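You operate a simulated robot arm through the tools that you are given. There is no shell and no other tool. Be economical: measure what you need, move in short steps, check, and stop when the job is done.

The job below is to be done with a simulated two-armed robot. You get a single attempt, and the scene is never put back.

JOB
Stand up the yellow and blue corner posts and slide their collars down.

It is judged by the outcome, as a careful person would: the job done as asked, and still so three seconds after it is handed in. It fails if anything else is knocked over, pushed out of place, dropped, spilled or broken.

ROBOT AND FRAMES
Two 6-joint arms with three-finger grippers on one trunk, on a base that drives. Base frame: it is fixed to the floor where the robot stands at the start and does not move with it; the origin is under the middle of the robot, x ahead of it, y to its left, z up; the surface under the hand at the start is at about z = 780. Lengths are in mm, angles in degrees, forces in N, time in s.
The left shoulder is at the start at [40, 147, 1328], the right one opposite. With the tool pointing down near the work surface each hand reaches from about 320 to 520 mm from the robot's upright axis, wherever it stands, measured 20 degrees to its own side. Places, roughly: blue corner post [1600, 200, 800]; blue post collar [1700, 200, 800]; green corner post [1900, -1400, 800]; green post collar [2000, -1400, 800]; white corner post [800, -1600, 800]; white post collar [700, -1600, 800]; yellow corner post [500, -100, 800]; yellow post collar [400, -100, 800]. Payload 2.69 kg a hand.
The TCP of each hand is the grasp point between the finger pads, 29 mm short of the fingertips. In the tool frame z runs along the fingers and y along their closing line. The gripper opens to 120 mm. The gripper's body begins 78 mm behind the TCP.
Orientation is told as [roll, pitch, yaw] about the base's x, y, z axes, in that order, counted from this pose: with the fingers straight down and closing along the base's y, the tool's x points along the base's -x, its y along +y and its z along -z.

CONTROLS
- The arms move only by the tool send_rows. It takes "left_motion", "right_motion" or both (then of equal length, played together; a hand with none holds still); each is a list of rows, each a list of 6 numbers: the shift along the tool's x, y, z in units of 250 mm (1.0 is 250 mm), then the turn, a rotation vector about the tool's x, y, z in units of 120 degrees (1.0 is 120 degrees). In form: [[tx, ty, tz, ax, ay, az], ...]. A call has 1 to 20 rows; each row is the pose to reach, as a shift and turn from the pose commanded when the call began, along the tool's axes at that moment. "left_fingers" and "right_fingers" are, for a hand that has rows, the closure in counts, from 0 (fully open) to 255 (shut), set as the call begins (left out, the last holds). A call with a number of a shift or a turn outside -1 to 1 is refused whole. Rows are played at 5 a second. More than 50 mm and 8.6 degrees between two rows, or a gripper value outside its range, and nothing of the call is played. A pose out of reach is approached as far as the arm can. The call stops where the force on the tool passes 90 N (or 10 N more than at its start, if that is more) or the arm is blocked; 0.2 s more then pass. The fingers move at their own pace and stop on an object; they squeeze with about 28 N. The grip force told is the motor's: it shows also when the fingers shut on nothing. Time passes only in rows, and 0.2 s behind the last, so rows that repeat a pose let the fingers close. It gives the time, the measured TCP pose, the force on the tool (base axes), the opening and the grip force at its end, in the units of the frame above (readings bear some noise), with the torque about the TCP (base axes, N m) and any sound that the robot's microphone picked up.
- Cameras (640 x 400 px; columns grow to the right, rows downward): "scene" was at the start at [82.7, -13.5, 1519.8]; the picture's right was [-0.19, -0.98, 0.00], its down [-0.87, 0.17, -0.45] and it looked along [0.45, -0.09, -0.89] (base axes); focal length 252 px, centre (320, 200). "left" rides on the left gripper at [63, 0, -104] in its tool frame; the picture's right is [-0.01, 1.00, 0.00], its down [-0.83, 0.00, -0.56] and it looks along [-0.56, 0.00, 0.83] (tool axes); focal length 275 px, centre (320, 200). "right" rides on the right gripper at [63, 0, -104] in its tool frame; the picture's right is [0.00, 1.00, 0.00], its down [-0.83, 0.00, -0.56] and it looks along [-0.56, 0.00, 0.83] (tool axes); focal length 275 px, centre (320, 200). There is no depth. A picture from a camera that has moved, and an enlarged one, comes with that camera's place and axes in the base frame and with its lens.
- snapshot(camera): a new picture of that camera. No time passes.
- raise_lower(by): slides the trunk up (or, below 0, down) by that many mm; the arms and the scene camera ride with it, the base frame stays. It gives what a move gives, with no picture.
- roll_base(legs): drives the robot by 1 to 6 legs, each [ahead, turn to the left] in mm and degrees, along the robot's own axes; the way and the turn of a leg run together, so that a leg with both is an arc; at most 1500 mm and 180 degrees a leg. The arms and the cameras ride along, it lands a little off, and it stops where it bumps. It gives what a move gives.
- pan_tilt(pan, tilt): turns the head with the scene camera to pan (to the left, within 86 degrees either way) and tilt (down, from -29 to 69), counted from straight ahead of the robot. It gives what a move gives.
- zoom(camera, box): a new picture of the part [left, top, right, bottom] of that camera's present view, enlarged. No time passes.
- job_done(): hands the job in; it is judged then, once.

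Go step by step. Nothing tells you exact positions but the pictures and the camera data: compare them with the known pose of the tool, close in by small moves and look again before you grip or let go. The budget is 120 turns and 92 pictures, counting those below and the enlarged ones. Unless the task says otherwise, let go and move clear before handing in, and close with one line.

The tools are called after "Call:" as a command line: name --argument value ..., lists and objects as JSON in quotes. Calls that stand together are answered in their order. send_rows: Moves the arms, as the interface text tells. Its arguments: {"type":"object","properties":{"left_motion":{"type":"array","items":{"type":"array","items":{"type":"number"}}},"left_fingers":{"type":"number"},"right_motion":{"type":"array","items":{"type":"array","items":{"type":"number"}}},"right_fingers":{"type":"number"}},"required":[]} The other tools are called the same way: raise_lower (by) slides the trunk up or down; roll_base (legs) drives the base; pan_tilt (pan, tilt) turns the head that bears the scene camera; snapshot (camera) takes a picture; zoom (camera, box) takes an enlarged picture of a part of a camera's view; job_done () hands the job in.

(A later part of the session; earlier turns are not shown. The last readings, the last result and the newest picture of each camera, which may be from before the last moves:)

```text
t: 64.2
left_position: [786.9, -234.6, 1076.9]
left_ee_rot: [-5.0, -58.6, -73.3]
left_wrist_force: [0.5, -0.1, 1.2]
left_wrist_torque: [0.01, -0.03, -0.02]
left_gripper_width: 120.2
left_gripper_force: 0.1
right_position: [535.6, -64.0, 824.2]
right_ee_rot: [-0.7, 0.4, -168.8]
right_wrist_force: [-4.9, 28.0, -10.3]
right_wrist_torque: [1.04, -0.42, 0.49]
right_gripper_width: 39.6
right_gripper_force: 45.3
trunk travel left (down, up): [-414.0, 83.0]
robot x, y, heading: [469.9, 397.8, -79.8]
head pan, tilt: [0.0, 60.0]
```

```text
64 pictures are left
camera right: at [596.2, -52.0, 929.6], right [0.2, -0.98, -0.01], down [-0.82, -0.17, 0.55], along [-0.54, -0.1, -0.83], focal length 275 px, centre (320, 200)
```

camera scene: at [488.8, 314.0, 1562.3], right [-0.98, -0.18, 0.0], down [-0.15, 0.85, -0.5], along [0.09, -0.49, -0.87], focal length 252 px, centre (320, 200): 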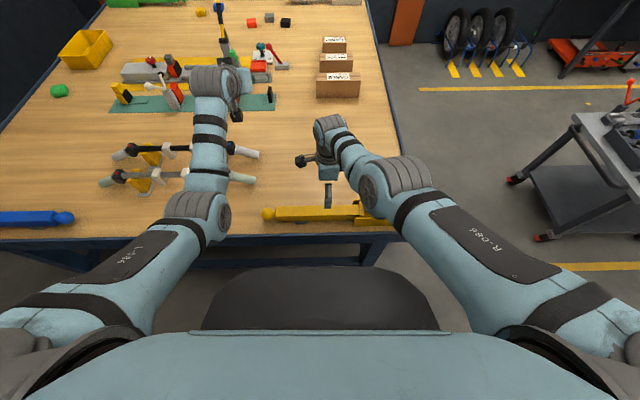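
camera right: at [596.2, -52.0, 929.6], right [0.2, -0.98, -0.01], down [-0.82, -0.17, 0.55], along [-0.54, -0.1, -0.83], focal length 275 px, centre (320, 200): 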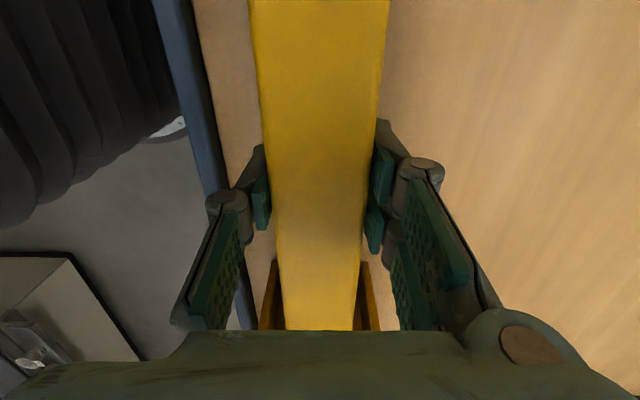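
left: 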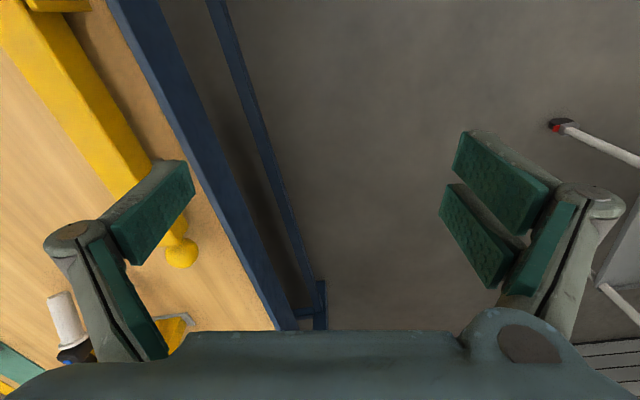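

Firm grip on a 40 mm post. Starting to swing it up about the hinge, first 15°.

Call:
send_rows --right_motion '[[0, -0.02, 0, 0, 0, 0], [-0.001, -0.02, -0.043, 0, 0.0208, 0], [-0.0037, -0.02, -0.0847, 0, 0.0417, 0], [-0.0083, -0.02, -0.127, 0, 0.0625, 0], [-0.0148, -0.02, -0.1688, 0, 0.0833, 0], [-0.023, -0.02, -0.21, 0, 0.104, 0], [-0.0331, -0.02, -0.2516, 0, 0.125, 0], [-0.0331, -0.02, -0.2516, 0, 0.125, 0]]'

Call:
snapshot --camera "scene"

```text
t: 65.2
left_position: [785.8, -233.1, 1076.6]
left_ee_rot: [-4.9, -58.6, -73.4]
left_wrist_force: [0.6, -0.8, -0.9]
left_wrist_torque: [-0.02, 0.01, -0.03]
left_gripper_width: 120.2
left_gripper_force: 0.0
right_position: [536.1, -64.0, 838.3]
right_ee_rot: [-3.7, 7.2, -168.7]
right_wrist_force: [-25.5, 48.0, 0.9]
right_wrist_torque: [-1.74, 0.56, 0.26]
right_gripper_width: 41.5
right_gripper_force: 45.2
right hand out of reach, approached as far as the arm can: row 1, 2, 3, 4, 5
trunk travel left (down, up): [-414.0, 83.0]
robot x, y, heading: [472.0, 401.3, -80.2]
head pan, tilt: [0.0, 60.0]
stopped in row 5 (right hand): the force on the tool passed its limit at 94 N (the readings are from after the stop); the commanded pose is now the measured one
```

```text
63 pictures are left
camera scene: at [484.9, 319.8, 1483.1], right [-0.99, -0.17, 0.0], down [-0.15, 0.85, -0.5], along [0.09, -0.5, -0.86], focal length 252 px, centre (320, 200)
```

scene: 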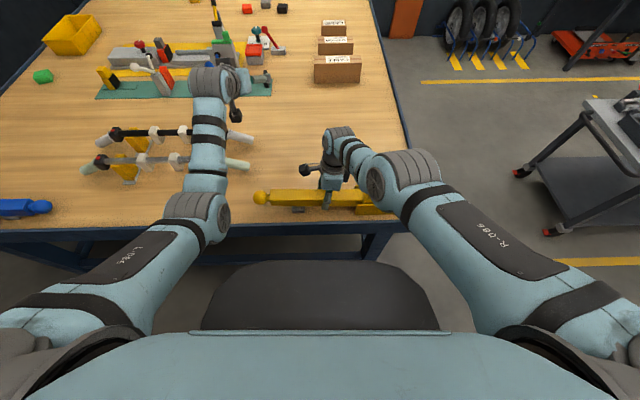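

The arm is fighting its reach limits in this posture. I'll set the post back down, release, and instead grip from the front with the tool pointing forward (so the swing becomes a simple roll of the wrist).

Call:
raise_lower --by -10

Call:
send_rows --right_motion '[[0, 0, 0, 0, 0, 0], [0, 0, 0, 0, 0, 0], [0, 0, 0, 0, 0, 0]]' --right_fingers 0

Call:
raise_lower --by 90

Call:
snapshot --camera "right"

```text
t: 65.8
left_position: [784.7, -230.7, 1068.5]
left_ee_rot: [-4.9, -58.7, -73.3]
left_wrist_force: [-0.7, 0.1, 0.1]
left_wrist_torque: [0.0, 0.0, -0.01]
left_gripper_width: 119.9
left_gripper_force: 0.2
right_position: [537.7, -63.5, 831.3]
right_ee_rot: [-3.3, 7.4, -168.8]
right_wrist_force: [-19.0, 51.1, -4.5]
right_wrist_torque: [-1.37, 0.72, 0.37]
right_gripper_width: 40.7
right_gripper_force: 45.4
trunk travel left (down, up): [-404.0, 93.0]
robot x, y, heading: [469.7, 401.9, -80.3]
head pan, tilt: [0.0, 60.0]
```

```text
t: 66.6
left_position: [787.5, -235.9, 1063.4]
left_ee_rot: [-4.9, -58.4, -73.3]
left_wrist_force: [0.2, 0.5, 0.3]
left_wrist_torque: [0.01, -0.03, 0.03]
left_gripper_width: 120.1
left_gripper_force: 0.1
right_position: [540.0, -74.1, 830.0]
right_ee_rot: [-2.6, 7.3, -168.8]
right_wrist_force: [-0.1, 0.1, 1.2]
right_wrist_torque: [0.0, 0.01, -0.03]
right_gripper_width: 120.0
right_gripper_force: 0.0
trunk travel left (down, up): [-404.0, 93.0]
robot x, y, heading: [471.4, 399.3, -79.9]
head pan, tilt: [0.0, 60.0]
```

```text
t: 67.8
left_position: [786.7, -237.7, 1154.2]
left_ee_rot: [-5.0, -58.4, -73.2]
left_wrist_force: [-0.5, 0.7, -0.1]
left_wrist_torque: [-0.04, 0.0, -0.02]
left_gripper_width: 119.9
left_gripper_force: 0.1
right_position: [539.8, -74.6, 918.8]
right_ee_rot: [-2.9, 7.3, -168.8]
right_wrist_force: [0.4, 0.5, 0.2]
right_wrist_torque: [-0.02, -0.01, 0.0]
right_gripper_width: 120.0
right_gripper_force: 0.1
trunk travel left (down, up): [-494.0, 3.0]
robot x, y, heading: [472.9, 402.2, -80.0]
head pan, tilt: [0.0, 60.0]
```

```text
62 pictures are left
camera right: at [588.6, -68.7, 1030.7], right [0.2, -0.98, -0.05], down [-0.87, -0.2, 0.44], along [-0.44, -0.05, -0.89], focal length 275 px, centre (320, 200)
```

right: 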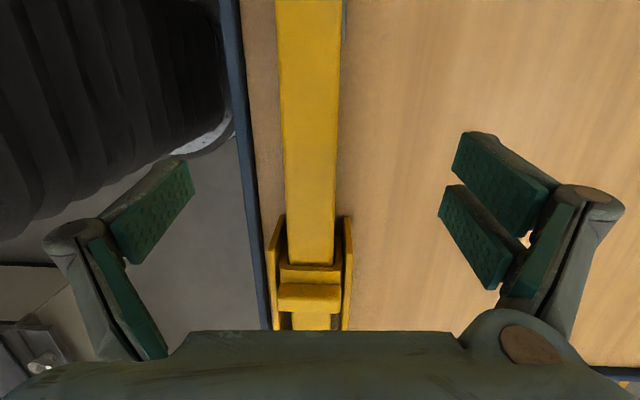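

Call:
roll_base --legs '[[0, -15.5], [-240, 0], [0, 15.5]]'

Call:
send_rows --right_motion '[[0, 0, 0, 0, 0, -0.068], [0, 0, 0, 0, 0, -0.136], [0, 0, 0, 0, 0, -0.204], [0, 0, 0, 0, 0, -0.272], [0, 0, 0, 0, 0, -0.34], [0, 0, 0, 0, 0, -0.408], [0, 0, 0, 0, 0, -0.476], [0, 0, 0, 0, 0, -0.544], [0, 0, 0, 0, 0, -0.612], [0, 0, 0, 0, 0, -0.68], [0, 0, 0, 0, 0, -0.745], [0, 0, 0, 0, 0, -0.745]]'

```text
t: 71.5
left_position: [808.0, -2.9, 1152.7]
left_ee_rot: [-5.0, -58.4, -73.4]
left_wrist_force: [-0.2, -0.1, 0.1]
left_wrist_torque: [-0.03, 0.02, 0.01]
left_gripper_width: 120.0
left_gripper_force: 0.0
right_position: [562.8, 161.4, 919.4]
right_ee_rot: [-2.7, 7.4, -168.9]
right_wrist_force: [-0.3, -0.5, 0.3]
right_wrist_torque: [0.01, 0.01, 0.01]
right_gripper_width: 120.0
right_gripper_force: 0.1
trunk travel left (down, up): [-494.0, 3.0]
robot x, y, heading: [495.1, 641.9, -80.4]
head pan, tilt: [0.0, 60.0]
```

```text
t: 74.0
left_position: [810.8, -2.9, 1153.2]
left_ee_rot: [-5.0, -58.4, -73.5]
left_wrist_force: [-0.1, 0.4, 0.1]
left_wrist_torque: [0.02, -0.01, 0.02]
left_gripper_width: 119.8
left_gripper_force: 0.1
right_position: [563.3, 161.4, 919.2]
right_ee_rot: [7.3, 2.8, -79.1]
right_wrist_force: [-0.3, -0.1, 0.0]
right_wrist_torque: [0.01, 0.01, 0.01]
right_gripper_width: 120.0
right_gripper_force: 0.1
trunk travel left (down, up): [-494.0, 3.0]
robot x, y, heading: [495.7, 638.7, -80.3]
head pan, tilt: [0.0, 60.0]
```

Call:
send_rows --right_motion '[[0, 0, 0, 0.061, 0, 0], [-0.04, -0.03, -0.03, 0.061, -0.06, 0], [-0.08, -0.06, -0.06, 0.061, -0.12, 0], [-0.12, -0.09, -0.09, 0.061, -0.18, 0], [-0.16, -0.12, -0.12, 0.061, -0.24, 0], [-0.2, -0.15, -0.15, 0.061, -0.3, 0], [-0.24, -0.18, -0.18, 0.061, -0.36, 0], [-0.28, -0.21, -0.21, 0.061, -0.42, 0], [-0.32, -0.24, -0.24, 0.061, -0.48, 0], [-0.36, -0.27, -0.27, 0.05, -0.54, 0], [-0.4, -0.3, -0.3, 0.04, -0.6, 0], [-0.44, -0.3, -0.32, 0.03, -0.66, 0], [-0.44, -0.3, -0.32, 0.03, -0.72, 0], [-0.44, -0.3, -0.32, 0.03, -0.77, 0], [-0.44, -0.3, -0.32, 0.03, -0.77, 0]]'

Call:
snapshot --camera "scene"

```text
t: 77.2
left_position: [809.8, -2.6, 1154.1]
left_ee_rot: [-5.1, -58.3, -73.4]
left_wrist_force: [-0.6, -0.1, -0.2]
left_wrist_torque: [0.01, -0.02, -0.02]
left_gripper_width: 120.1
left_gripper_force: 0.1
right_position: [453.0, 26.9, 962.8]
right_ee_rot: [1.8, -78.8, -91.3]
right_wrist_force: [-0.5, -1.0, -0.5]
right_wrist_torque: [-0.01, 0.01, 0.01]
right_gripper_width: 120.2
right_gripper_force: 0.0
right hand out of reach, approached as far as the arm can: row 1, 2, 3, 4, 5, 6, 7, 8, 9, 10, 12, 13, 14
trunk travel left (down, up): [-494.0, 3.0]
robot x, y, heading: [496.6, 640.0, -80.3]
head pan, tilt: [0.0, 60.0]
```

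```text
61 pictures are left
camera scene: at [511.4, 550.9, 1562.3], right [-0.99, -0.17, 0.0], down [-0.15, 0.85, -0.5], along [0.09, -0.49, -0.87], focal length 252 px, centre (320, 200)
```

scene: 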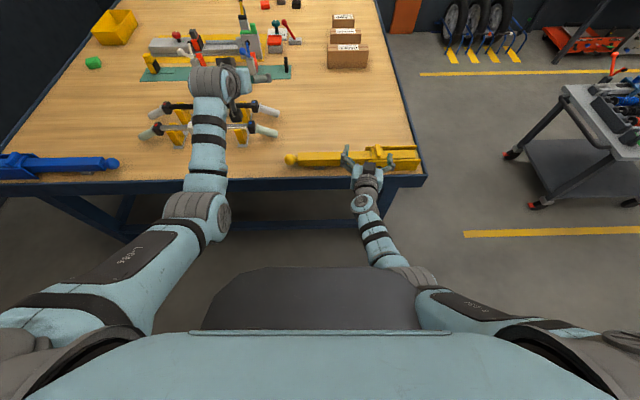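

Call:
send_rows --right_motion '[[0, 0.03, 0, 0, 0, -0.068], [0, 0.06, 0, 0, 0, -0.136], [0, 0.09, 0, 0, 0, -0.204], [0, 0.12, 0, 0, 0, -0.272], [0, 0.15, 0, 0, 0, -0.34], [0, 0.18, 0, 0, 0, -0.408], [0, 0.2, 0, 0, 0, -0.476], [0, 0.2, 0, 0, 0, -0.544], [0, 0.2, 0, 0, 0, -0.612], [0, 0.2, 0, 0, 0, -0.68], [0, 0.2, 0, 0, 0, -0.75], [0, 0.2, 0, 0, 0, -0.75]]' --right_fingers 90

Call:
snapshot --camera "right"

```text
t: 80.0
left_position: [809.8, -3.2, 1153.0]
left_ee_rot: [-5.0, -58.4, -73.5]
left_wrist_force: [0.3, -0.4, -0.4]
left_wrist_torque: [-0.03, 0.02, 0.02]
left_gripper_width: 120.1
left_gripper_force: 0.0
right_position: [519.6, 30.0, 982.4]
right_ee_rot: [-89.9, -2.2, 6.7]
right_wrist_force: [-0.5, -0.3, -0.4]
right_wrist_torque: [0.01, 0.03, 0.0]
right_gripper_width: 77.6
right_gripper_force: 0.1
trunk travel left (down, up): [-494.0, 3.0]
robot x, y, heading: [497.7, 640.9, -80.0]
head pan, tilt: [0.0, 60.0]
stopped in row 12 (right hand): the arm was blocked; the commanded pose is now the measured one
```

```text
60 pictures are left
camera right: at [444.5, 127.0, 981.9], right [0.03, 0.01, -1.0], down [0.76, 0.65, 0.03], along [0.65, -0.76, 0.02], focal length 275 px, centre (320, 200)
```

right: 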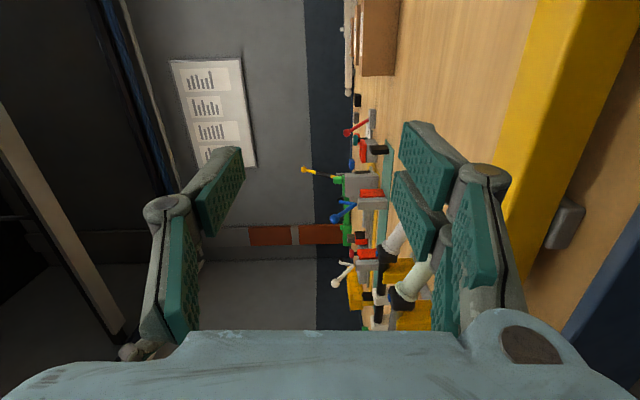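

Tool points forward beside the table edge now. I'll back it a little, trim the orientation, then lower the trunk to look at the gap under the post edge-on.

Call:
send_rows --right_motion '[[0, 0, -0.08, 0, -0.016, -0.009], [0, 0, -0.16, 0, -0.033, -0.018], [0, 0, -0.16, 0, -0.033, -0.018]]'

Call:
raise_lower --by -165

Call:
snapshot --camera "right"

```text
t: 80.7
left_position: [809.2, -3.5, 1152.3]
left_ee_rot: [-5.1, -58.4, -73.5]
left_wrist_force: [0.0, 0.5, -0.4]
left_wrist_torque: [0.03, 0.02, 0.01]
left_gripper_width: 120.1
left_gripper_force: 0.1
right_position: [495.4, -3.1, 1086.0]
right_ee_rot: [-98.7, 3.8, 7.4]
right_wrist_force: [0.4, 0.6, -0.1]
right_wrist_torque: [-0.02, -0.03, 0.01]
right_gripper_width: 77.6
right_gripper_force: 0.0
right hand out of reach, approached as far as the arm can: row 1, 2, 3
trunk travel left (down, up): [-494.0, 3.0]
robot x, y, heading: [496.8, 635.0, -80.5]
head pan, tilt: [0.0, 60.0]
stopped in row 3 (right hand): the arm was blocked; the commanded pose is now the measured one
```

```text
t: 82.6
left_position: [809.1, -3.3, 989.0]
left_ee_rot: [-5.0, -58.4, -73.5]
left_wrist_force: [0.1, -0.6, -0.5]
left_wrist_torque: [-0.02, -0.02, -0.01]
left_gripper_width: 120.1
left_gripper_force: 0.0
right_position: [495.8, -1.7, 919.0]
right_ee_rot: [-98.6, 3.7, 7.3]
right_wrist_force: [0.5, -0.8, -0.2]
right_wrist_torque: [0.01, 0.01, -0.04]
right_gripper_width: 78.0
right_gripper_force: 0.0
trunk travel left (down, up): [-329.0, 168.0]
robot x, y, heading: [494.8, 639.8, -80.4]
head pan, tilt: [0.0, 60.0]
```

```text
59 pictures are left
camera right: at [417.6, 91.4, 908.8], right [-0.05, -0.15, -0.99], down [0.75, 0.65, -0.14], along [0.66, -0.74, 0.08], focal length 275 px, centre (320, 200)
```

right: 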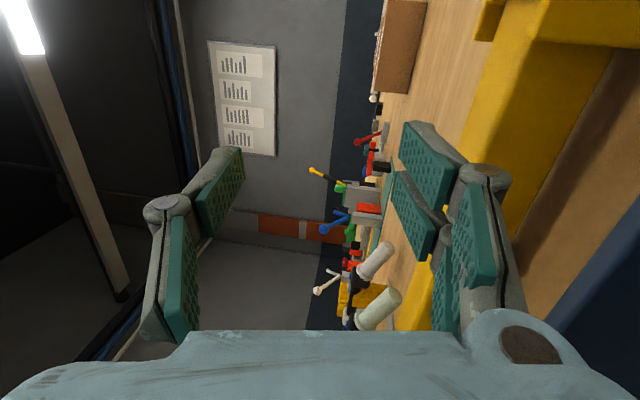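

The arm can't retract further in this posture. I'll back the base away 110 mm and extend the arm instead.

Call:
roll_base --legs '[[-110, 0]]'

Call:
send_rows --right_motion '[[0, 0, 0.1, -0.02, -0.01, 0.01], [0, 0.03, 0.2, -0.05, -0.02, 0.02], [0, 0.06, 0.3, -0.072, -0.028, 0.031], [0, 0.06, 0.35, -0.072, -0.028, 0.031], [0, 0.06, 0.35, -0.072, -0.028, 0.031]]'

```text
t: 83.8
left_position: [790.6, 103.2, 986.9]
left_ee_rot: [-5.0, -58.2, -73.5]
left_wrist_force: [0.0, 0.3, -0.3]
left_wrist_torque: [-0.05, -0.01, -0.03]
left_gripper_width: 120.0
left_gripper_force: 0.0
right_position: [473.9, 103.6, 918.4]
right_ee_rot: [-98.3, 3.8, 7.3]
right_wrist_force: [0.8, -0.7, 0.4]
right_wrist_torque: [-0.01, 0.01, -0.01]
right_gripper_width: 77.6
right_gripper_force: 0.0
trunk travel left (down, up): [-329.0, 168.0]
robot x, y, heading: [473.7, 746.4, -80.3]
head pan, tilt: [0.0, 60.0]
```

```text
t: 85.0
left_position: [790.8, 104.9, 989.2]
left_ee_rot: [-5.1, -58.4, -73.6]
left_wrist_force: [-0.4, -0.6, -0.1]
left_wrist_torque: [0.03, -0.02, 0.0]
left_gripper_width: 120.2
left_gripper_force: 0.0
right_position: [484.8, 28.1, 925.6]
right_ee_rot: [-89.7, 0.2, 10.9]
right_wrist_force: [0.3, -0.7, -1.0]
right_wrist_torque: [0.02, -0.01, 0.0]
right_gripper_width: 77.7
right_gripper_force: 0.1
right hand out of reach, approached as far as the arm can: row 4, 5
trunk travel left (down, up): [-329.0, 168.0]
robot x, y, heading: [477.7, 744.9, -80.2]
head pan, tilt: [0.0, 60.0]
```

Call:
send_rows --right_motion '[[0, 0, -0.08, 0, 0, 0], [0, 0, -0.17, 0, 0, 0], [0, 0, -0.17, 0, 0, 0]]'

Call:
raise_lower --by -110

Call:
snapshot --camera "right"

```text
t: 85.8
left_position: [789.4, 105.6, 986.7]
left_ee_rot: [-5.0, -58.3, -73.6]
left_wrist_force: [0.5, 0.2, -0.2]
left_wrist_torque: [-0.01, 0.05, 0.01]
left_gripper_width: 119.9
left_gripper_force: 0.1
right_position: [476.3, 69.7, 924.4]
right_ee_rot: [-89.6, 0.2, 11.0]
right_wrist_force: [-0.4, 0.2, 0.2]
right_wrist_torque: [0.0, 0.01, 0.0]
right_gripper_width: 77.7
right_gripper_force: 0.2
trunk travel left (down, up): [-329.0, 168.0]
robot x, y, heading: [474.9, 747.9, -80.5]
head pan, tilt: [0.0, 60.0]
```

```text
t: 87.2
left_position: [789.5, 105.8, 879.4]
left_ee_rot: [-5.0, -58.3, -73.6]
left_wrist_force: [-0.4, 0.1, 0.0]
left_wrist_torque: [-0.02, -0.01, -0.01]
left_gripper_width: 119.9
left_gripper_force: 0.0
right_position: [476.5, 70.1, 815.9]
right_ee_rot: [-89.7, 0.1, 10.9]
right_wrist_force: [0.1, -0.6, -0.9]
right_wrist_torque: [-0.01, 0.02, 0.0]
right_gripper_width: 77.7
right_gripper_force: 0.0
trunk travel left (down, up): [-219.0, 278.0]
robot x, y, heading: [476.4, 747.7, -80.2]
head pan, tilt: [0.0, 60.0]
```

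```text
58 pictures are left
camera right: at [394.4, 160.1, 817.4], right [-0.01, 0.0, -1.0], down [0.71, 0.7, 0.0], along [0.7, -0.71, -0.01], focal length 275 px, centre (320, 200)
```

right: 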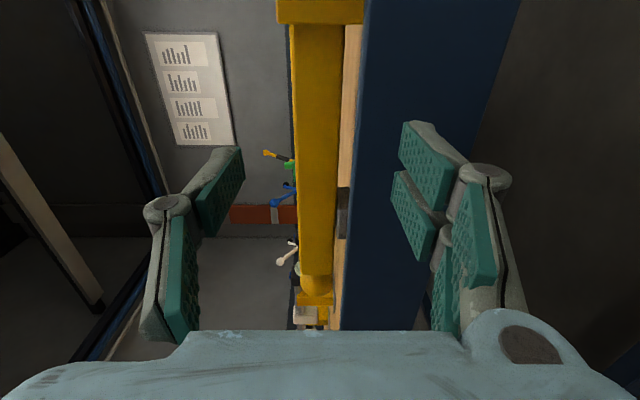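

Call:
zoom --camera "right" --box '[240, 0, 420, 340]'

```text
1.18 times, centred on (330, 170) of right
camera zoom: at [394.4, 160.1, 817.4], right [-0.01, 0.0, -1.0], down [0.71, 0.7, 0.0], along [0.7, -0.71, -0.01], focal length 324 px, centre (308, 235)
```

zoom: 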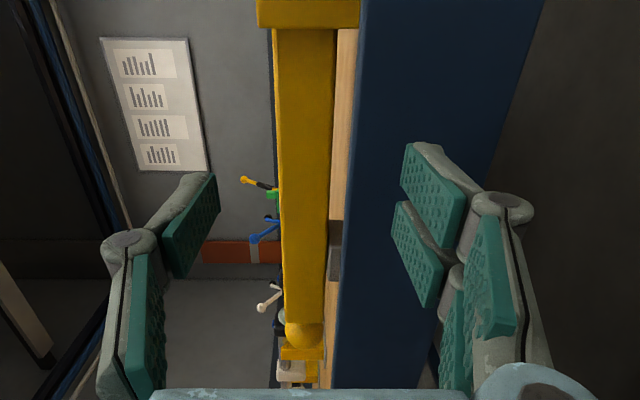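

The gap under the post is too thin for a finger. Better plan: grip the post from above while standing at the table's end facing along it, then let the base (backwards) and trunk (up) produce the arc. I'll raise the trunk and drive back round to the end.

Call:
raise_lower --by 270

Call:
roll_base --legs '[[-80, 0], [0, -70], [840, 0], [0, 60], [430, 0], [0, 100.5]]'

```text
t: 90.0
left_position: [789.1, 105.2, 1149.4]
left_ee_rot: [-4.9, -58.5, -73.6]
left_wrist_force: [-0.5, 0.3, -0.7]
left_wrist_torque: [-0.02, -0.05, -0.01]
left_gripper_width: 120.0
left_gripper_force: 0.0
right_position: [475.2, 69.9, 1085.0]
right_ee_rot: [-89.7, 0.2, 10.9]
right_wrist_force: [-0.3, -0.9, -0.4]
right_wrist_torque: [-0.01, -0.01, 0.01]
right_gripper_width: 77.5
right_gripper_force: 0.0
trunk travel left (down, up): [-489.0, 8.0]
robot x, y, heading: [476.5, 744.3, -80.6]
head pan, tilt: [0.0, 60.0]
```

```text
t: 107.3
left_position: [370.7, 336.0, 1149.5]
left_ee_rot: [-5.0, -58.5, 21.8]
left_wrist_force: [0.4, -0.6, -0.2]
left_wrist_torque: [-0.02, 0.0, 0.02]
left_gripper_width: 120.1
left_gripper_force: 0.1
right_position: [436.8, 27.6, 1085.7]
right_ee_rot: [-89.7, 0.2, 106.4]
right_wrist_force: [0.8, -0.2, -0.1]
right_wrist_torque: [-0.02, 0.02, -0.01]
right_gripper_width: 77.7
right_gripper_force: 0.1
trunk travel left (down, up): [-489.0, 8.0]
robot x, y, heading: [-236.3, -34.5, 15.2]
head pan, tilt: [0.0, 60.0]
```

Call:
roll_base --legs '[[0, -4.5]]'

Call:
send_rows --right_motion '[[0, 0, 0, 0, 0, 0.068], [0, 0, 0, 0, 0, 0.136], [0, 0, 0, 0, 0, 0.204], [0, 0, 0, 0, 0, 0.272], [0, 0, 0, 0, 0, 0.34], [0, 0, 0, 0, 0, 0.408], [0, 0, 0, 0, 0, 0.476], [0, 0, 0, 0, 0, 0.544], [0, 0, 0, 0, 0, 0.612], [0, 0, 0, 0, 0, 0.68], [0, 0, 0, 0, 0, 0.75], [0, 0, 0, 0, 0, 0.75]]' --right_fingers 0

Call:
send_rows --right_motion '[[0.02, -0.03, -0.05, 0, 0.06, 0], [0.05, -0.06, -0.1, 0, 0.12, 0], [0.07, -0.09, -0.15, 0, 0.18, 0], [0.1, -0.12, -0.2, 0, 0.24, 0], [0.12, -0.15, -0.25, 0, 0.3, 0], [0.15, -0.18, -0.3, 0, 0.36, 0], [0.17, -0.21, -0.35, 0, 0.42, 0], [0.2, -0.24, -0.4, 0, 0.48, 0], [0.22, -0.27, -0.45, 0, 0.54, 0], [0.25, -0.3, -0.5, 0, 0.6, 0], [0.27, -0.32, -0.55, 0, 0.66, 0], [0.3, -0.32, -0.6, 0, 0.72, 0], [0.3, -0.32, -0.64, 0, 0.75, 0], [0.3, -0.32, -0.64, 0, 0.75, 0]]'

```text
t: 108.2
left_position: [398.3, 289.8, 1149.0]
left_ee_rot: [-5.2, -58.4, 17.6]
left_wrist_force: [0.2, 0.8, 0.2]
left_wrist_torque: [-0.01, -0.02, -0.01]
left_gripper_width: 120.0
left_gripper_force: 0.1
right_position: [437.6, -23.2, 1085.6]
right_ee_rot: [-89.7, 0.4, 101.9]
right_wrist_force: [-0.3, -0.3, 0.2]
right_wrist_torque: [-0.01, 0.01, 0.0]
right_gripper_width: 77.7
right_gripper_force: 0.1
trunk travel left (down, up): [-489.0, 8.0]
robot x, y, heading: [-239.0, -36.8, 10.7]
head pan, tilt: [0.0, 60.0]
```

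```text
t: 110.8
left_position: [397.9, 287.0, 1148.5]
left_ee_rot: [-5.0, -58.4, 17.3]
left_wrist_force: [0.7, 0.9, -0.8]
left_wrist_torque: [-0.02, 0.0, 0.0]
left_gripper_width: 120.1
left_gripper_force: 0.2
right_position: [439.5, -24.1, 1084.9]
right_ee_rot: [-20.3, -89.5, 32.1]
right_wrist_force: [0.3, -0.6, 0.2]
right_wrist_torque: [0.03, 0.01, 0.0]
right_gripper_width: 119.7
right_gripper_force: 0.1
trunk travel left (down, up): [-489.0, 8.0]
robot x, y, heading: [-239.0, -35.1, 10.8]
head pan, tilt: [0.0, 60.0]
```

```text
t: 113.8
left_position: [398.2, 285.7, 1148.9]
left_ee_rot: [-5.0, -58.5, 17.3]
left_wrist_force: [0.6, 0.0, -0.4]
left_wrist_torque: [0.0, 0.01, 0.02]
left_gripper_width: 119.8
left_gripper_force: 0.0
right_position: [298.8, -137.8, 1013.0]
right_ee_rot: [-0.3, 0.4, 11.8]
right_wrist_force: [0.5, 0.1, 0.1]
right_wrist_torque: [-0.02, 0.0, -0.02]
right_gripper_width: 120.1
right_gripper_force: 0.1
right hand out of reach, approached as far as the arm can: row 1, 2
trunk travel left (down, up): [-489.0, 8.0]
robot x, y, heading: [-236.3, -36.3, 10.6]
head pan, tilt: [0.0, 60.0]
```

Reached nicely: tool down, aligned with the post. Shift 32 mm left and drive forward 200 mm.

Call:
send_rows --right_motion '[[0, 0.06, 0, 0, 0, 0.005], [0, 0.13, 0, 0, 0, 0.009], [0, 0.13, 0, 0, 0, 0.009]]'

Call:
roll_base --legs '[[195, 0]]'

Call:
snapshot --camera "right"

Call:
snapshot --camera "scene"

```text
t: 114.6
left_position: [397.9, 287.1, 1148.5]
left_ee_rot: [-5.0, -58.3, 17.3]
left_wrist_force: [-0.1, -0.4, -0.4]
left_wrist_torque: [0.01, 0.0, 0.03]
left_gripper_width: 120.0
left_gripper_force: 0.0
right_position: [292.6, -105.0, 1011.6]
right_ee_rot: [-0.3, 0.4, 10.7]
right_wrist_force: [-0.4, 0.1, 0.1]
right_wrist_torque: [-0.01, 0.0, 0.01]
right_gripper_width: 120.2
right_gripper_force: 0.1
trunk travel left (down, up): [-489.0, 8.0]
robot x, y, heading: [-235.4, -35.9, 10.9]
head pan, tilt: [0.0, 60.0]
```

```text
t: 116.1
left_position: [580.7, 325.1, 1151.1]
left_ee_rot: [-5.0, -58.6, 17.6]
left_wrist_force: [0.8, -0.3, 0.1]
left_wrist_torque: [-0.04, -0.02, -0.04]
left_gripper_width: 119.9
left_gripper_force: 0.1
right_position: [477.6, -68.2, 1012.9]
right_ee_rot: [-0.4, 0.1, 11.1]
right_wrist_force: [-0.2, 0.0, -0.8]
right_wrist_torque: [0.01, -0.04, 0.01]
right_gripper_width: 119.9
right_gripper_force: 0.0
trunk travel left (down, up): [-489.0, 8.0]
robot x, y, heading: [-49.8, -1.6, 10.9]
head pan, tilt: [0.0, 60.0]
```

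```text
56 pictures are left
camera right: at [415.6, -79.4, 1118.3], right [-0.2, 0.98, 0.0], down [0.82, 0.17, 0.55], along [0.54, 0.11, -0.83], focal length 275 px, centre (320, 200)
```

right: 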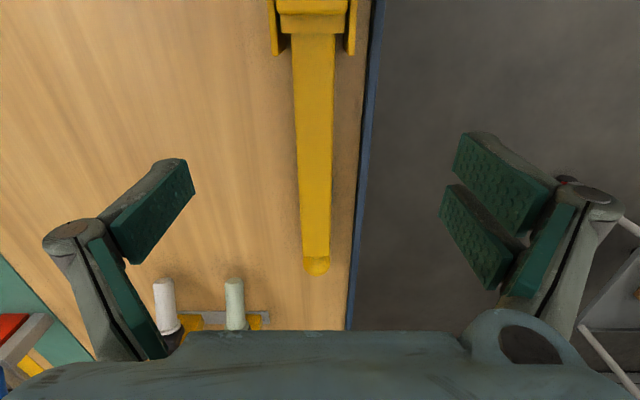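

```text
55 pictures are left
camera scene: at [31.2, 14.0, 1557.9], right [0.19, -0.98, 0.0], down [-0.85, -0.16, -0.5], along [0.49, 0.1, -0.86], focal length 252 px, centre (320, 200)
```

scene: 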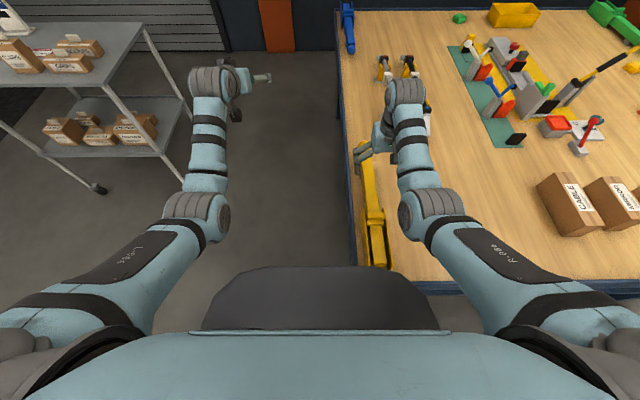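

Call:
send_rows --right_motion '[[-0.04, -0.024, 0, 0, 0, 0], [-0.04, -0.024, 0, 0, 0, 0]]'

Call:
raise_lower --by -150

Call:
snapshot --camera "right"

```text
t: 116.7
left_position: [582.8, 325.3, 1150.0]
left_ee_rot: [-5.1, -58.4, 17.6]
left_wrist_force: [-0.3, 0.0, 0.3]
left_wrist_torque: [0.06, -0.01, -0.02]
left_gripper_width: 120.0
left_gripper_force: 0.0
right_position: [491.4, -70.8, 1012.2]
right_ee_rot: [-0.3, 0.3, 11.1]
right_wrist_force: [-0.3, -0.1, 0.3]
right_wrist_torque: [0.02, 0.0, 0.04]
right_gripper_width: 120.0
right_gripper_force: 0.1
trunk travel left (down, up): [-489.0, 8.0]
robot x, y, heading: [-51.2, 0.6, 10.9]
head pan, tilt: [0.0, 60.0]
```

```text
t: 118.5
left_position: [585.3, 326.0, 998.5]
left_ee_rot: [-4.9, -58.4, 17.6]
left_wrist_force: [-0.4, -1.1, 0.1]
left_wrist_torque: [-0.03, -0.02, 0.03]
left_gripper_width: 120.0
left_gripper_force: 0.1
right_position: [492.2, -69.7, 861.3]
right_ee_rot: [-0.3, 0.3, 11.1]
right_wrist_force: [0.4, 0.4, 0.0]
right_wrist_torque: [0.0, -0.01, 0.03]
right_gripper_width: 120.0
right_gripper_force: 0.0
trunk travel left (down, up): [-339.0, 158.0]
robot x, y, heading: [-45.7, 2.9, 10.9]
head pan, tilt: [0.0, 60.0]
```

```text
54 pictures are left
camera right: at [430.6, -82.2, 965.5], right [-0.2, 0.98, 0.0], down [0.82, 0.17, 0.55], along [0.54, 0.1, -0.83], focal length 275 px, centre (320, 200)
```

right: 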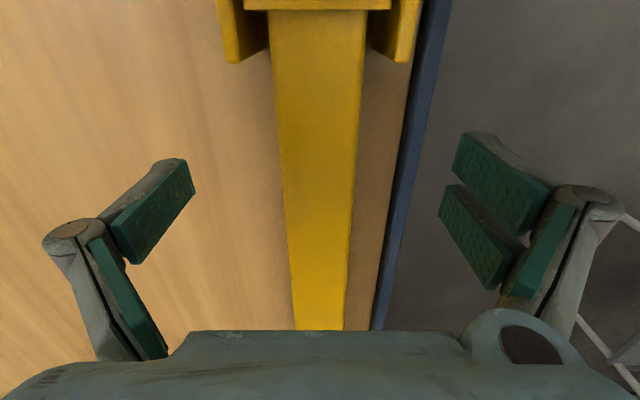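

Call:
raise_lower --by -42

Call:
send_rows --right_motion '[[0, 0, 0, 0, 0, 0], [0, 0, 0, 0, 0, 0], [0, 0, 0, 0, 0, 0], [0, 0, 0, 0, 0, 0]]' --right_fingers 255

```text
t: 119.3
left_position: [584.1, 326.4, 956.6]
left_ee_rot: [-5.0, -58.4, 17.6]
left_wrist_force: [-0.3, 0.0, -0.1]
left_wrist_torque: [0.0, 0.0, -0.01]
left_gripper_width: 120.0
left_gripper_force: 0.0
right_position: [491.6, -71.4, 818.8]
right_ee_rot: [-0.3, 0.3, 11.1]
right_wrist_force: [0.5, -0.5, 0.8]
right_wrist_torque: [-0.01, 0.0, -0.01]
right_gripper_width: 119.8
right_gripper_force: 0.0
trunk travel left (down, up): [-297.0, 200.0]
robot x, y, heading: [-48.7, 2.5, 10.9]
head pan, tilt: [0.0, 60.0]
```

```text
t: 120.3
left_position: [584.5, 325.5, 957.4]
left_ee_rot: [-4.9, -58.4, 17.5]
left_wrist_force: [0.4, -0.4, -0.4]
left_wrist_torque: [-0.03, -0.01, -0.04]
left_gripper_width: 119.9
left_gripper_force: 0.0
right_position: [492.2, -71.9, 819.7]
right_ee_rot: [-0.2, 0.4, 11.1]
right_wrist_force: [2.1, -4.4, 1.7]
right_wrist_torque: [-0.27, 0.15, 1.04]
right_gripper_width: 38.9
right_gripper_force: 45.2
trunk travel left (down, up): [-297.0, 200.0]
robot x, y, heading: [-48.1, -3.8, 10.8]
head pan, tilt: [0.0, 60.0]
```

Good clean grip (39 mm, low forces). Swing up the first 20° with the arm.

Call:
send_rows --right_motion '[[0.001, 0, -0.035, 0, -0.021, 0], [0.003, 0, -0.069, 0, -0.0417, 0], [0.007, 0, -0.104, 0, -0.0625, 0], [0.012, 0, -0.138, 0, -0.0833, 0], [0.019, 0, -0.172, 0, -0.104, 0], [0.027, 0, -0.206, 0, -0.125, 0], [0.037, 0, -0.239, 0, -0.146, 0], [0.048, 0, -0.272, 0, -0.1667, 0], [0.048, 0, -0.272, 0, -0.1667, 0]]'

Call:
snapshot --camera "scene"

```text
t: 122.3
left_position: [584.8, 325.1, 956.5]
left_ee_rot: [-4.8, -58.4, 17.5]
left_wrist_force: [-0.1, -0.7, 0.3]
left_wrist_torque: [0.04, -0.01, 0.0]
left_gripper_width: 120.2
left_gripper_force: 0.1
right_position: [480.3, -73.7, 887.7]
right_ee_rot: [-0.2, -19.7, 11.1]
right_wrist_force: [-5.8, -9.5, -7.7]
right_wrist_torque: [-0.66, 0.3, 0.88]
right_gripper_width: 39.2
right_gripper_force: 45.0
trunk travel left (down, up): [-297.0, 200.0]
robot x, y, heading: [-49.7, -0.2, 10.8]
head pan, tilt: [0.0, 60.0]
```

```text
53 pictures are left
camera scene: at [36.8, 12.8, 1365.3], right [0.19, -0.98, 0.0], down [-0.85, -0.16, -0.5], along [0.49, 0.1, -0.87], focal length 252 px, centre (320, 200)
```

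scene: 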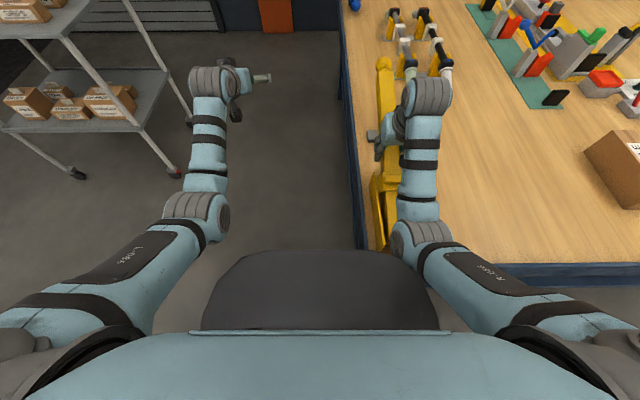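

Works well. Another 10° the same way, to see how far the arm goes.

Call:
send_rows --right_motion '[[0.001, 0, -0.035, 0, -0.021, 0], [0.003, 0, -0.069, 0, -0.0417, 0], [0.007, 0, -0.104, 0, -0.0625, 0], [0.012, 0, -0.138, 0, -0.0833, 0], [0.012, 0, -0.138, 0, -0.0833, 0]]'

```text
t: 123.5
left_position: [585.2, 324.0, 956.3]
left_ee_rot: [-4.8, -58.5, 17.3]
left_wrist_force: [0.1, -0.5, -0.4]
left_wrist_torque: [0.01, 0.0, -0.03]
left_gripper_width: 120.0
left_gripper_force: 0.1
right_position: [466.8, -76.8, 920.1]
right_ee_rot: [-0.2, -29.7, 11.1]
right_wrist_force: [-2.1, -10.6, -6.8]
right_wrist_torque: [-0.87, 0.02, 0.8]
right_gripper_width: 39.1
right_gripper_force: 44.9
trunk travel left (down, up): [-297.0, 200.0]
robot x, y, heading: [-51.0, -2.5, 10.9]
head pan, tilt: [0.0, 60.0]
```

Call:
send_rows --right_motion '[[0.001, 0, -0.035, 0, -0.021, 0], [0.003, 0, -0.069, 0, -0.0417, 0], [0.007, 0, -0.104, 0, -0.0625, 0], [0.012, 0, -0.138, 0, -0.0833, 0], [0.012, 0, -0.138, 0, -0.0833, 0]]'

```text
t: 124.7
left_position: [586.5, 324.1, 955.7]
left_ee_rot: [-4.8, -58.3, 17.4]
left_wrist_force: [-0.5, -0.5, -0.7]
left_wrist_torque: [-0.02, 0.01, 0.01]
left_gripper_width: 120.2
left_gripper_force: 0.1
right_position: [449.9, -81.9, 947.3]
right_ee_rot: [-0.2, -39.8, 11.1]
right_wrist_force: [10.3, -8.8, -0.3]
right_wrist_torque: [-0.81, -0.31, 0.64]
right_gripper_width: 39.2
right_gripper_force: 44.7
trunk travel left (down, up): [-297.0, 200.0]
robot x, y, heading: [-46.6, -0.4, 10.7]
head pan, tilt: [0.0, 60.0]
```

Call:
send_rows --right_motion '[[0.001, 0, -0.035, 0, -0.021, 0], [0.003, 0, -0.069, 0, -0.0417, 0], [0.007, 0, -0.104, 0, -0.0625, 0], [0.012, 0, -0.138, 0, -0.0833, 0], [0.012, 0, -0.138, 0, -0.0833, 0]]'

```text
t: 125.9
left_position: [583.0, 335.7, 954.7]
left_ee_rot: [-6.3, -58.2, 18.7]
left_wrist_force: [-0.3, 0.2, 0.1]
left_wrist_torque: [-0.04, -0.01, 0.0]
left_gripper_width: 120.1
left_gripper_force: 0.0
right_position: [439.7, -82.1, 1009.0]
right_ee_rot: [-5.6, -54.6, 15.0]
right_wrist_force: [-19.5, 54.7, -8.2]
right_wrist_torque: [2.52, 0.91, 0.54]
right_gripper_width: 41.2
right_gripper_force: 44.9
trunk travel left (down, up): [-297.0, 200.0]
robot x, y, heading: [-46.5, 2.6, 11.1]
head pan, tilt: [0.0, 60.0]
```

Call:
snapshot --camera "right"

Call:
snapshot --camera "scene"

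```text
52 pictures are left
camera right: at [318.5, -103.5, 1017.5], right [-0.18, 0.98, -0.06], down [0.02, 0.06, 1.0], along [0.98, 0.18, -0.03], focal length 275 px, centre (320, 200)
```

right: 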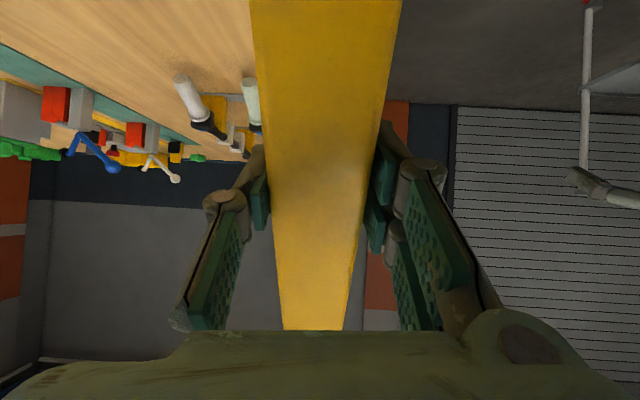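

```text
51 pictures are left
camera scene: at [32.1, 32.9, 1365.8], right [0.19, -0.98, 0.01], down [-0.85, -0.17, -0.5], along [0.49, 0.08, -0.87], focal length 252 px, centre (320, 200)
```

scene: 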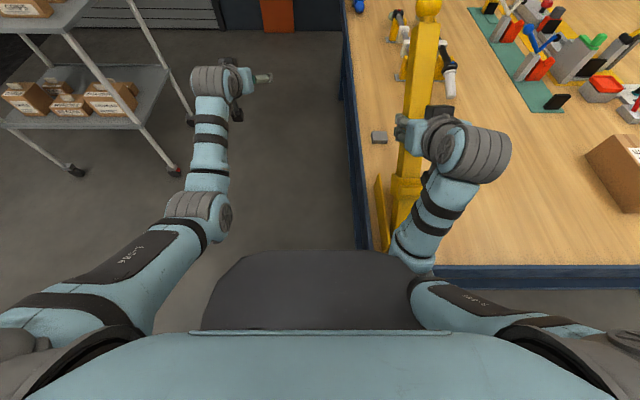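

The post is at about 52° and the elbow changed posture, but the grip holds. Now use base (back) and trunk (up) to continue the arc.

Call:
roll_base --legs '[[-30, 0]]'

Call:
raise_lower --by 18

```text
t: 126.8
left_position: [556.6, 330.2, 953.9]
left_ee_rot: [-6.2, -58.2, 18.5]
left_wrist_force: [0.3, 0.0, -0.2]
left_wrist_torque: [0.0, 0.05, 0.01]
left_gripper_width: 120.0
left_gripper_force: 0.1
right_position: [410.2, -87.7, 1004.0]
right_ee_rot: [-5.1, -54.0, 14.7]
right_wrist_force: [2.6, 54.1, 17.7]
right_wrist_torque: [2.62, 0.94, 0.37]
right_gripper_width: 41.3
right_gripper_force: 44.2
trunk travel left (down, up): [-297.0, 200.0]
robot x, y, heading: [-77.2, -6.4, 11.1]
head pan, tilt: [0.0, 60.0]
```

```text
t: 127.4
left_position: [554.4, 326.7, 972.8]
left_ee_rot: [-6.0, -58.3, 18.2]
left_wrist_force: [-1.1, -0.2, 0.1]
left_wrist_torque: [-0.02, 0.01, 0.0]
left_gripper_width: 119.9
left_gripper_force: 0.0
right_position: [407.7, -88.5, 1021.2]
right_ee_rot: [-4.4, -53.6, 14.7]
right_wrist_force: [-28.4, 52.3, -25.0]
right_wrist_torque: [2.1, 1.8, 0.86]
right_gripper_width: 41.0
right_gripper_force: 45.0
trunk travel left (down, up): [-315.0, 182.0]
robot x, y, heading: [-81.0, -6.1, 11.1]
head pan, tilt: [0.0, 60.0]
```

Call:
roll_base --legs '[[-40, 0]]'

Call:
raise_lower --by 12

Call:
send_rows --right_motion '[[0, -0.015, 0, 0, 0, 0], [0, -0.03, 0, 0, 0, 0], [0, -0.03, 0, 0, 0, 0]]'

```text
t: 128.3
left_position: [517.2, 319.0, 970.6]
left_ee_rot: [-5.9, -58.3, 18.3]
left_wrist_force: [-0.3, -0.3, 0.9]
left_wrist_torque: [0.01, 0.01, -0.03]
left_gripper_width: 120.0
left_gripper_force: 0.0
right_position: [371.2, -96.1, 1021.8]
right_ee_rot: [-4.7, -54.2, 14.7]
right_wrist_force: [5.4, 48.0, 20.9]
right_wrist_torque: [2.55, 0.91, 0.41]
right_gripper_width: 41.0
right_gripper_force: 45.0
trunk travel left (down, up): [-315.0, 182.0]
robot x, y, heading: [-115.5, -11.0, 11.2]
head pan, tilt: [0.0, 60.0]
```

```text
t: 128.9
left_position: [516.9, 317.7, 984.2]
left_ee_rot: [-5.5, -58.3, 18.0]
left_wrist_force: [0.4, 0.0, 0.1]
left_wrist_torque: [-0.03, 0.02, -0.01]
left_gripper_width: 120.2
left_gripper_force: 0.1
right_position: [369.8, -96.6, 1030.8]
right_ee_rot: [-3.8, -53.8, 14.6]
right_wrist_force: [-19.1, 47.8, -33.2]
right_wrist_torque: [1.81, 0.91, 0.28]
right_gripper_width: 40.4
right_gripper_force: 45.6
trunk travel left (down, up): [-327.0, 170.0]
robot x, y, heading: [-116.3, -13.5, 11.4]
head pan, tilt: [0.0, 60.0]
```

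```text
t: 129.7
left_position: [517.1, 321.0, 985.3]
left_ee_rot: [-6.1, -58.3, 18.4]
left_wrist_force: [-0.1, 0.0, 0.3]
left_wrist_torque: [0.0, 0.03, 0.02]
left_gripper_width: 119.8
left_gripper_force: 0.0
right_position: [371.2, -95.9, 1034.3]
right_ee_rot: [-4.0, -53.9, 14.8]
right_wrist_force: [-21.5, 59.0, -32.7]
right_wrist_torque: [1.88, 0.73, 0.31]
right_gripper_width: 40.6
right_gripper_force: 44.5
trunk travel left (down, up): [-327.0, 170.0]
robot x, y, heading: [-117.3, -16.6, 11.2]
head pan, tilt: [0.0, 60.0]
```

Call:
send_rows --right_motion '[[0, 0.03, 0, 0, 0, 0], [0, 0.06, 0, 0, 0, 0], [0, 0.06, 0, 0, 0, 0]]'

Call:
roll_base --legs '[[-40, 0]]'

Call:
snapshot --camera "scene"

```text
t: 130.5
left_position: [514.4, 316.6, 984.8]
left_ee_rot: [-5.7, -58.4, 18.2]
left_wrist_force: [-0.3, -0.1, 0.6]
left_wrist_torque: [0.02, 0.02, 0.02]
left_gripper_width: 120.0
left_gripper_force: 0.1
right_position: [370.6, -96.0, 1035.8]
right_ee_rot: [-6.5, -54.6, 16.4]
right_wrist_force: [-16.9, 64.1, -6.9]
right_wrist_torque: [2.67, 1.12, 0.68]
right_gripper_width: 41.5
right_gripper_force: 45.5
trunk travel left (down, up): [-327.0, 170.0]
robot x, y, heading: [-114.9, -11.4, 11.3]
head pan, tilt: [0.0, 60.0]
```

```text
t: 131.4
left_position: [475.4, 309.6, 985.2]
left_ee_rot: [-5.5, -58.3, 18.1]
left_wrist_force: [0.0, 0.0, 0.1]
left_wrist_torque: [0.04, -0.01, 0.01]
left_gripper_width: 119.9
left_gripper_force: 0.2
right_position: [331.6, -102.9, 1037.3]
right_ee_rot: [-6.5, -54.7, 16.3]
right_wrist_force: [-3.7, 55.0, 16.6]
right_wrist_torque: [2.86, 1.11, 0.35]
right_gripper_width: 41.9
right_gripper_force: 45.4
trunk travel left (down, up): [-327.0, 170.0]
robot x, y, heading: [-157.0, -20.8, 11.3]
head pan, tilt: [0.0, 60.0]
```

```text
50 pictures are left
camera scene: at [-74.4, 11.4, 1395.2], right [0.2, -0.98, 0.01], down [-0.85, -0.18, -0.5], along [0.49, 0.09, -0.87], focal length 252 px, centre (320, 200)
```

scene: 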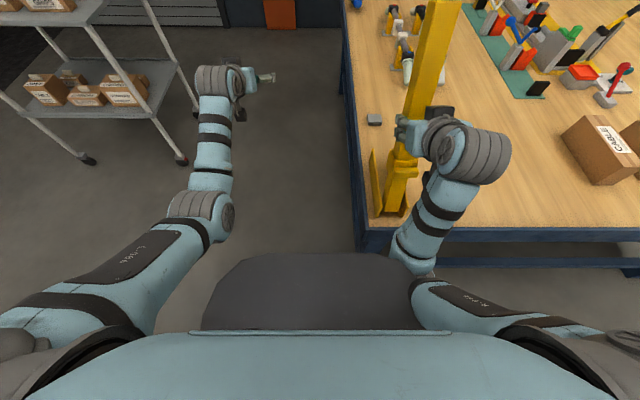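

Call:
roll_base --legs '[[-28, 0]]'

Call:
pan_tilt --pan -25 --tilt 40

Call:
snapshot --camera "scene"

Call:
snapshot --camera "right"

```text
t: 132.2
left_position: [447.2, 302.9, 985.9]
left_ee_rot: [-5.5, -58.4, 18.0]
left_wrist_force: [0.6, 1.0, -0.2]
left_wrist_torque: [-0.02, 0.0, -0.02]
left_gripper_width: 119.9
left_gripper_force: 0.0
right_position: [301.8, -108.9, 1037.1]
right_ee_rot: [-6.4, -54.8, 16.5]
right_wrist_force: [-13.7, 46.0, 9.1]
right_wrist_torque: [2.15, 1.69, 0.48]
right_gripper_width: 41.3
right_gripper_force: 45.0
trunk travel left (down, up): [-327.0, 170.0]
robot x, y, heading: [-180.8, -26.9, 11.2]
head pan, tilt: [0.0, 60.0]
```

```text
t: 133.1
left_position: [448.7, 301.7, 986.6]
left_ee_rot: [-5.4, -58.4, 17.8]
left_wrist_force: [0.2, 0.7, 0.1]
left_wrist_torque: [0.0, -0.05, 0.02]
left_gripper_width: 119.8
left_gripper_force: 0.0
right_position: [302.3, -109.6, 1036.0]
right_ee_rot: [-5.9, -54.8, 16.4]
right_wrist_force: [-8.9, 40.5, 10.0]
right_wrist_torque: [2.7, 0.75, 0.13]
right_gripper_width: 41.4
right_gripper_force: 45.0
trunk travel left (down, up): [-327.0, 170.0]
robot x, y, heading: [-183.3, -25.8, 11.6]
head pan, tilt: [-25.0, 40.0]
```

```text
49 pictures are left
camera scene: at [-85.9, -30.1, 1422.2], right [-0.23, -0.97, 0.01], down [-0.62, 0.14, -0.77], along [0.75, -0.19, -0.64], focal length 252 px, centre (320, 200)
```

scene: 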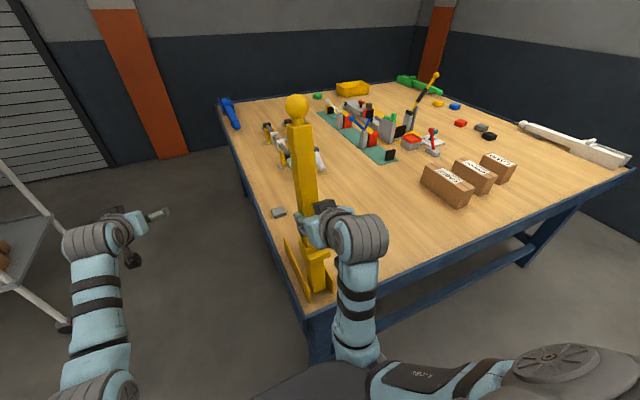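

```text
48 pictures are left
camera right: at [183.8, -133.1, 1044.6], right [-0.2, 0.98, -0.06], down [0.01, 0.07, 1.0], along [0.98, 0.2, -0.02], focal length 275 px, centre (320, 200)
```

right: 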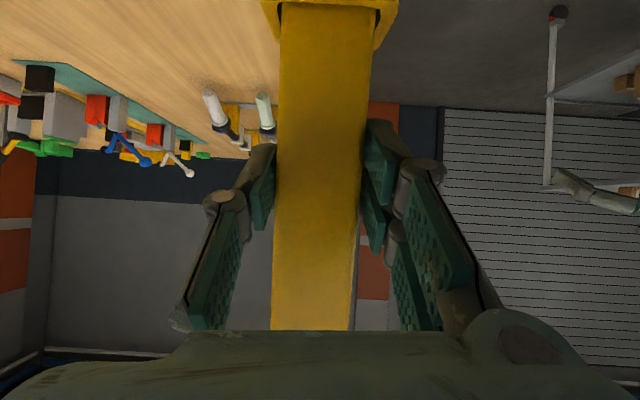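

Call:
roll_base --legs '[[-25, 0]]'

Call:
snapshot --camera "right"

Call:
zoom --camera "scene" --box '[220, 70, 420, 320]'

```text
t: 133.9
left_position: [422.0, 296.8, 986.4]
left_ee_rot: [-5.3, -58.4, 17.8]
left_wrist_force: [-0.4, 0.6, -0.5]
left_wrist_torque: [-0.03, -0.02, 0.0]
left_gripper_width: 119.8
left_gripper_force: 0.1
right_position: [278.8, -114.0, 1034.8]
right_ee_rot: [-6.0, -54.5, 16.7]
right_wrist_force: [-15.4, 40.7, -1.2]
right_wrist_torque: [2.21, 1.86, 0.31]
right_gripper_width: 41.4
right_gripper_force: 44.6
trunk travel left (down, up): [-327.0, 170.0]
robot x, y, heading: [-210.3, -32.7, 11.2]
head pan, tilt: [-25.0, 40.0]
```

```text
47 pictures are left
camera right: at [158.5, -138.3, 1043.8], right [-0.2, 0.98, -0.06], down [0.01, 0.07, 1.0], along [0.98, 0.2, -0.03], focal length 275 px, centre (320, 200)
```

right: 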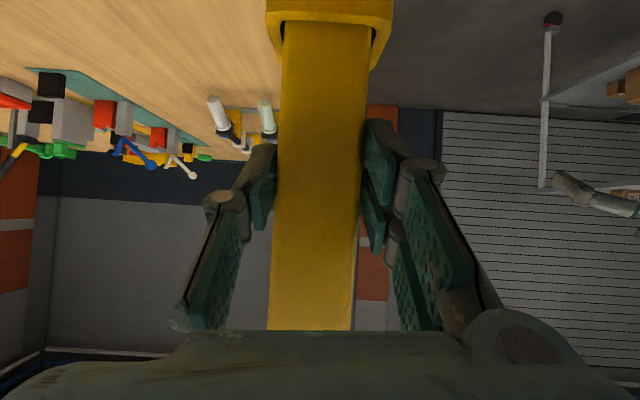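

```text
1.60 times, centred on (320, 195) of scene
camera zoom: at [-110.9, -35.5, 1422.2], right [-0.24, -0.97, 0.01], down [-0.62, 0.14, -0.77], along [0.75, -0.19, -0.64], focal length 403 px, centre (320, 208)
```

zoom: 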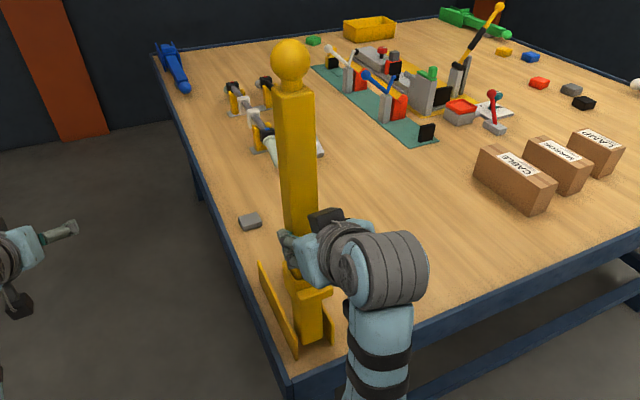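

Call:
roll_base --legs '[[-20, 0]]'

Call:
snapshot --camera "right"

```text
t: 134.7
left_position: [406.0, 291.6, 986.3]
left_ee_rot: [-5.2, -58.4, 17.6]
left_wrist_force: [0.0, 0.1, 0.3]
left_wrist_torque: [-0.02, 0.01, 0.02]
left_gripper_width: 120.0
left_gripper_force: 0.1
right_position: [259.3, -119.0, 1034.2]
right_ee_rot: [-5.7, -54.3, 16.3]
right_wrist_force: [-6.6, 36.5, 1.8]
right_wrist_torque: [2.29, 0.69, -0.28]
right_gripper_width: 41.4
right_gripper_force: 45.2
trunk travel left (down, up): [-327.0, 170.0]
robot x, y, heading: [-229.3, -33.2, 11.6]
head pan, tilt: [-25.0, 40.0]
```

```text
45 pictures are left
camera right: at [139.3, -142.7, 1042.8], right [-0.21, 0.98, -0.06], down [0.02, 0.07, 1.0], along [0.98, 0.21, -0.03], focal length 275 px, centre (320, 200)
```

right: 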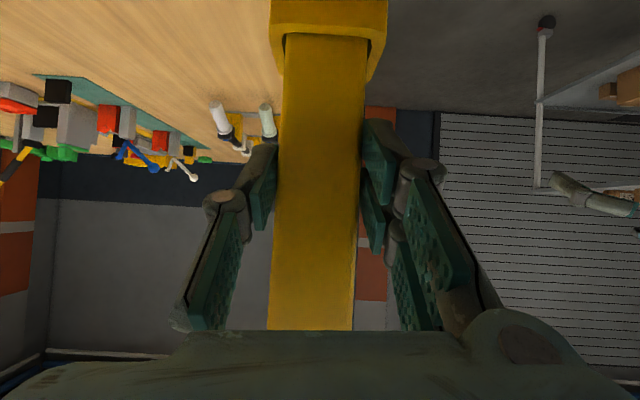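

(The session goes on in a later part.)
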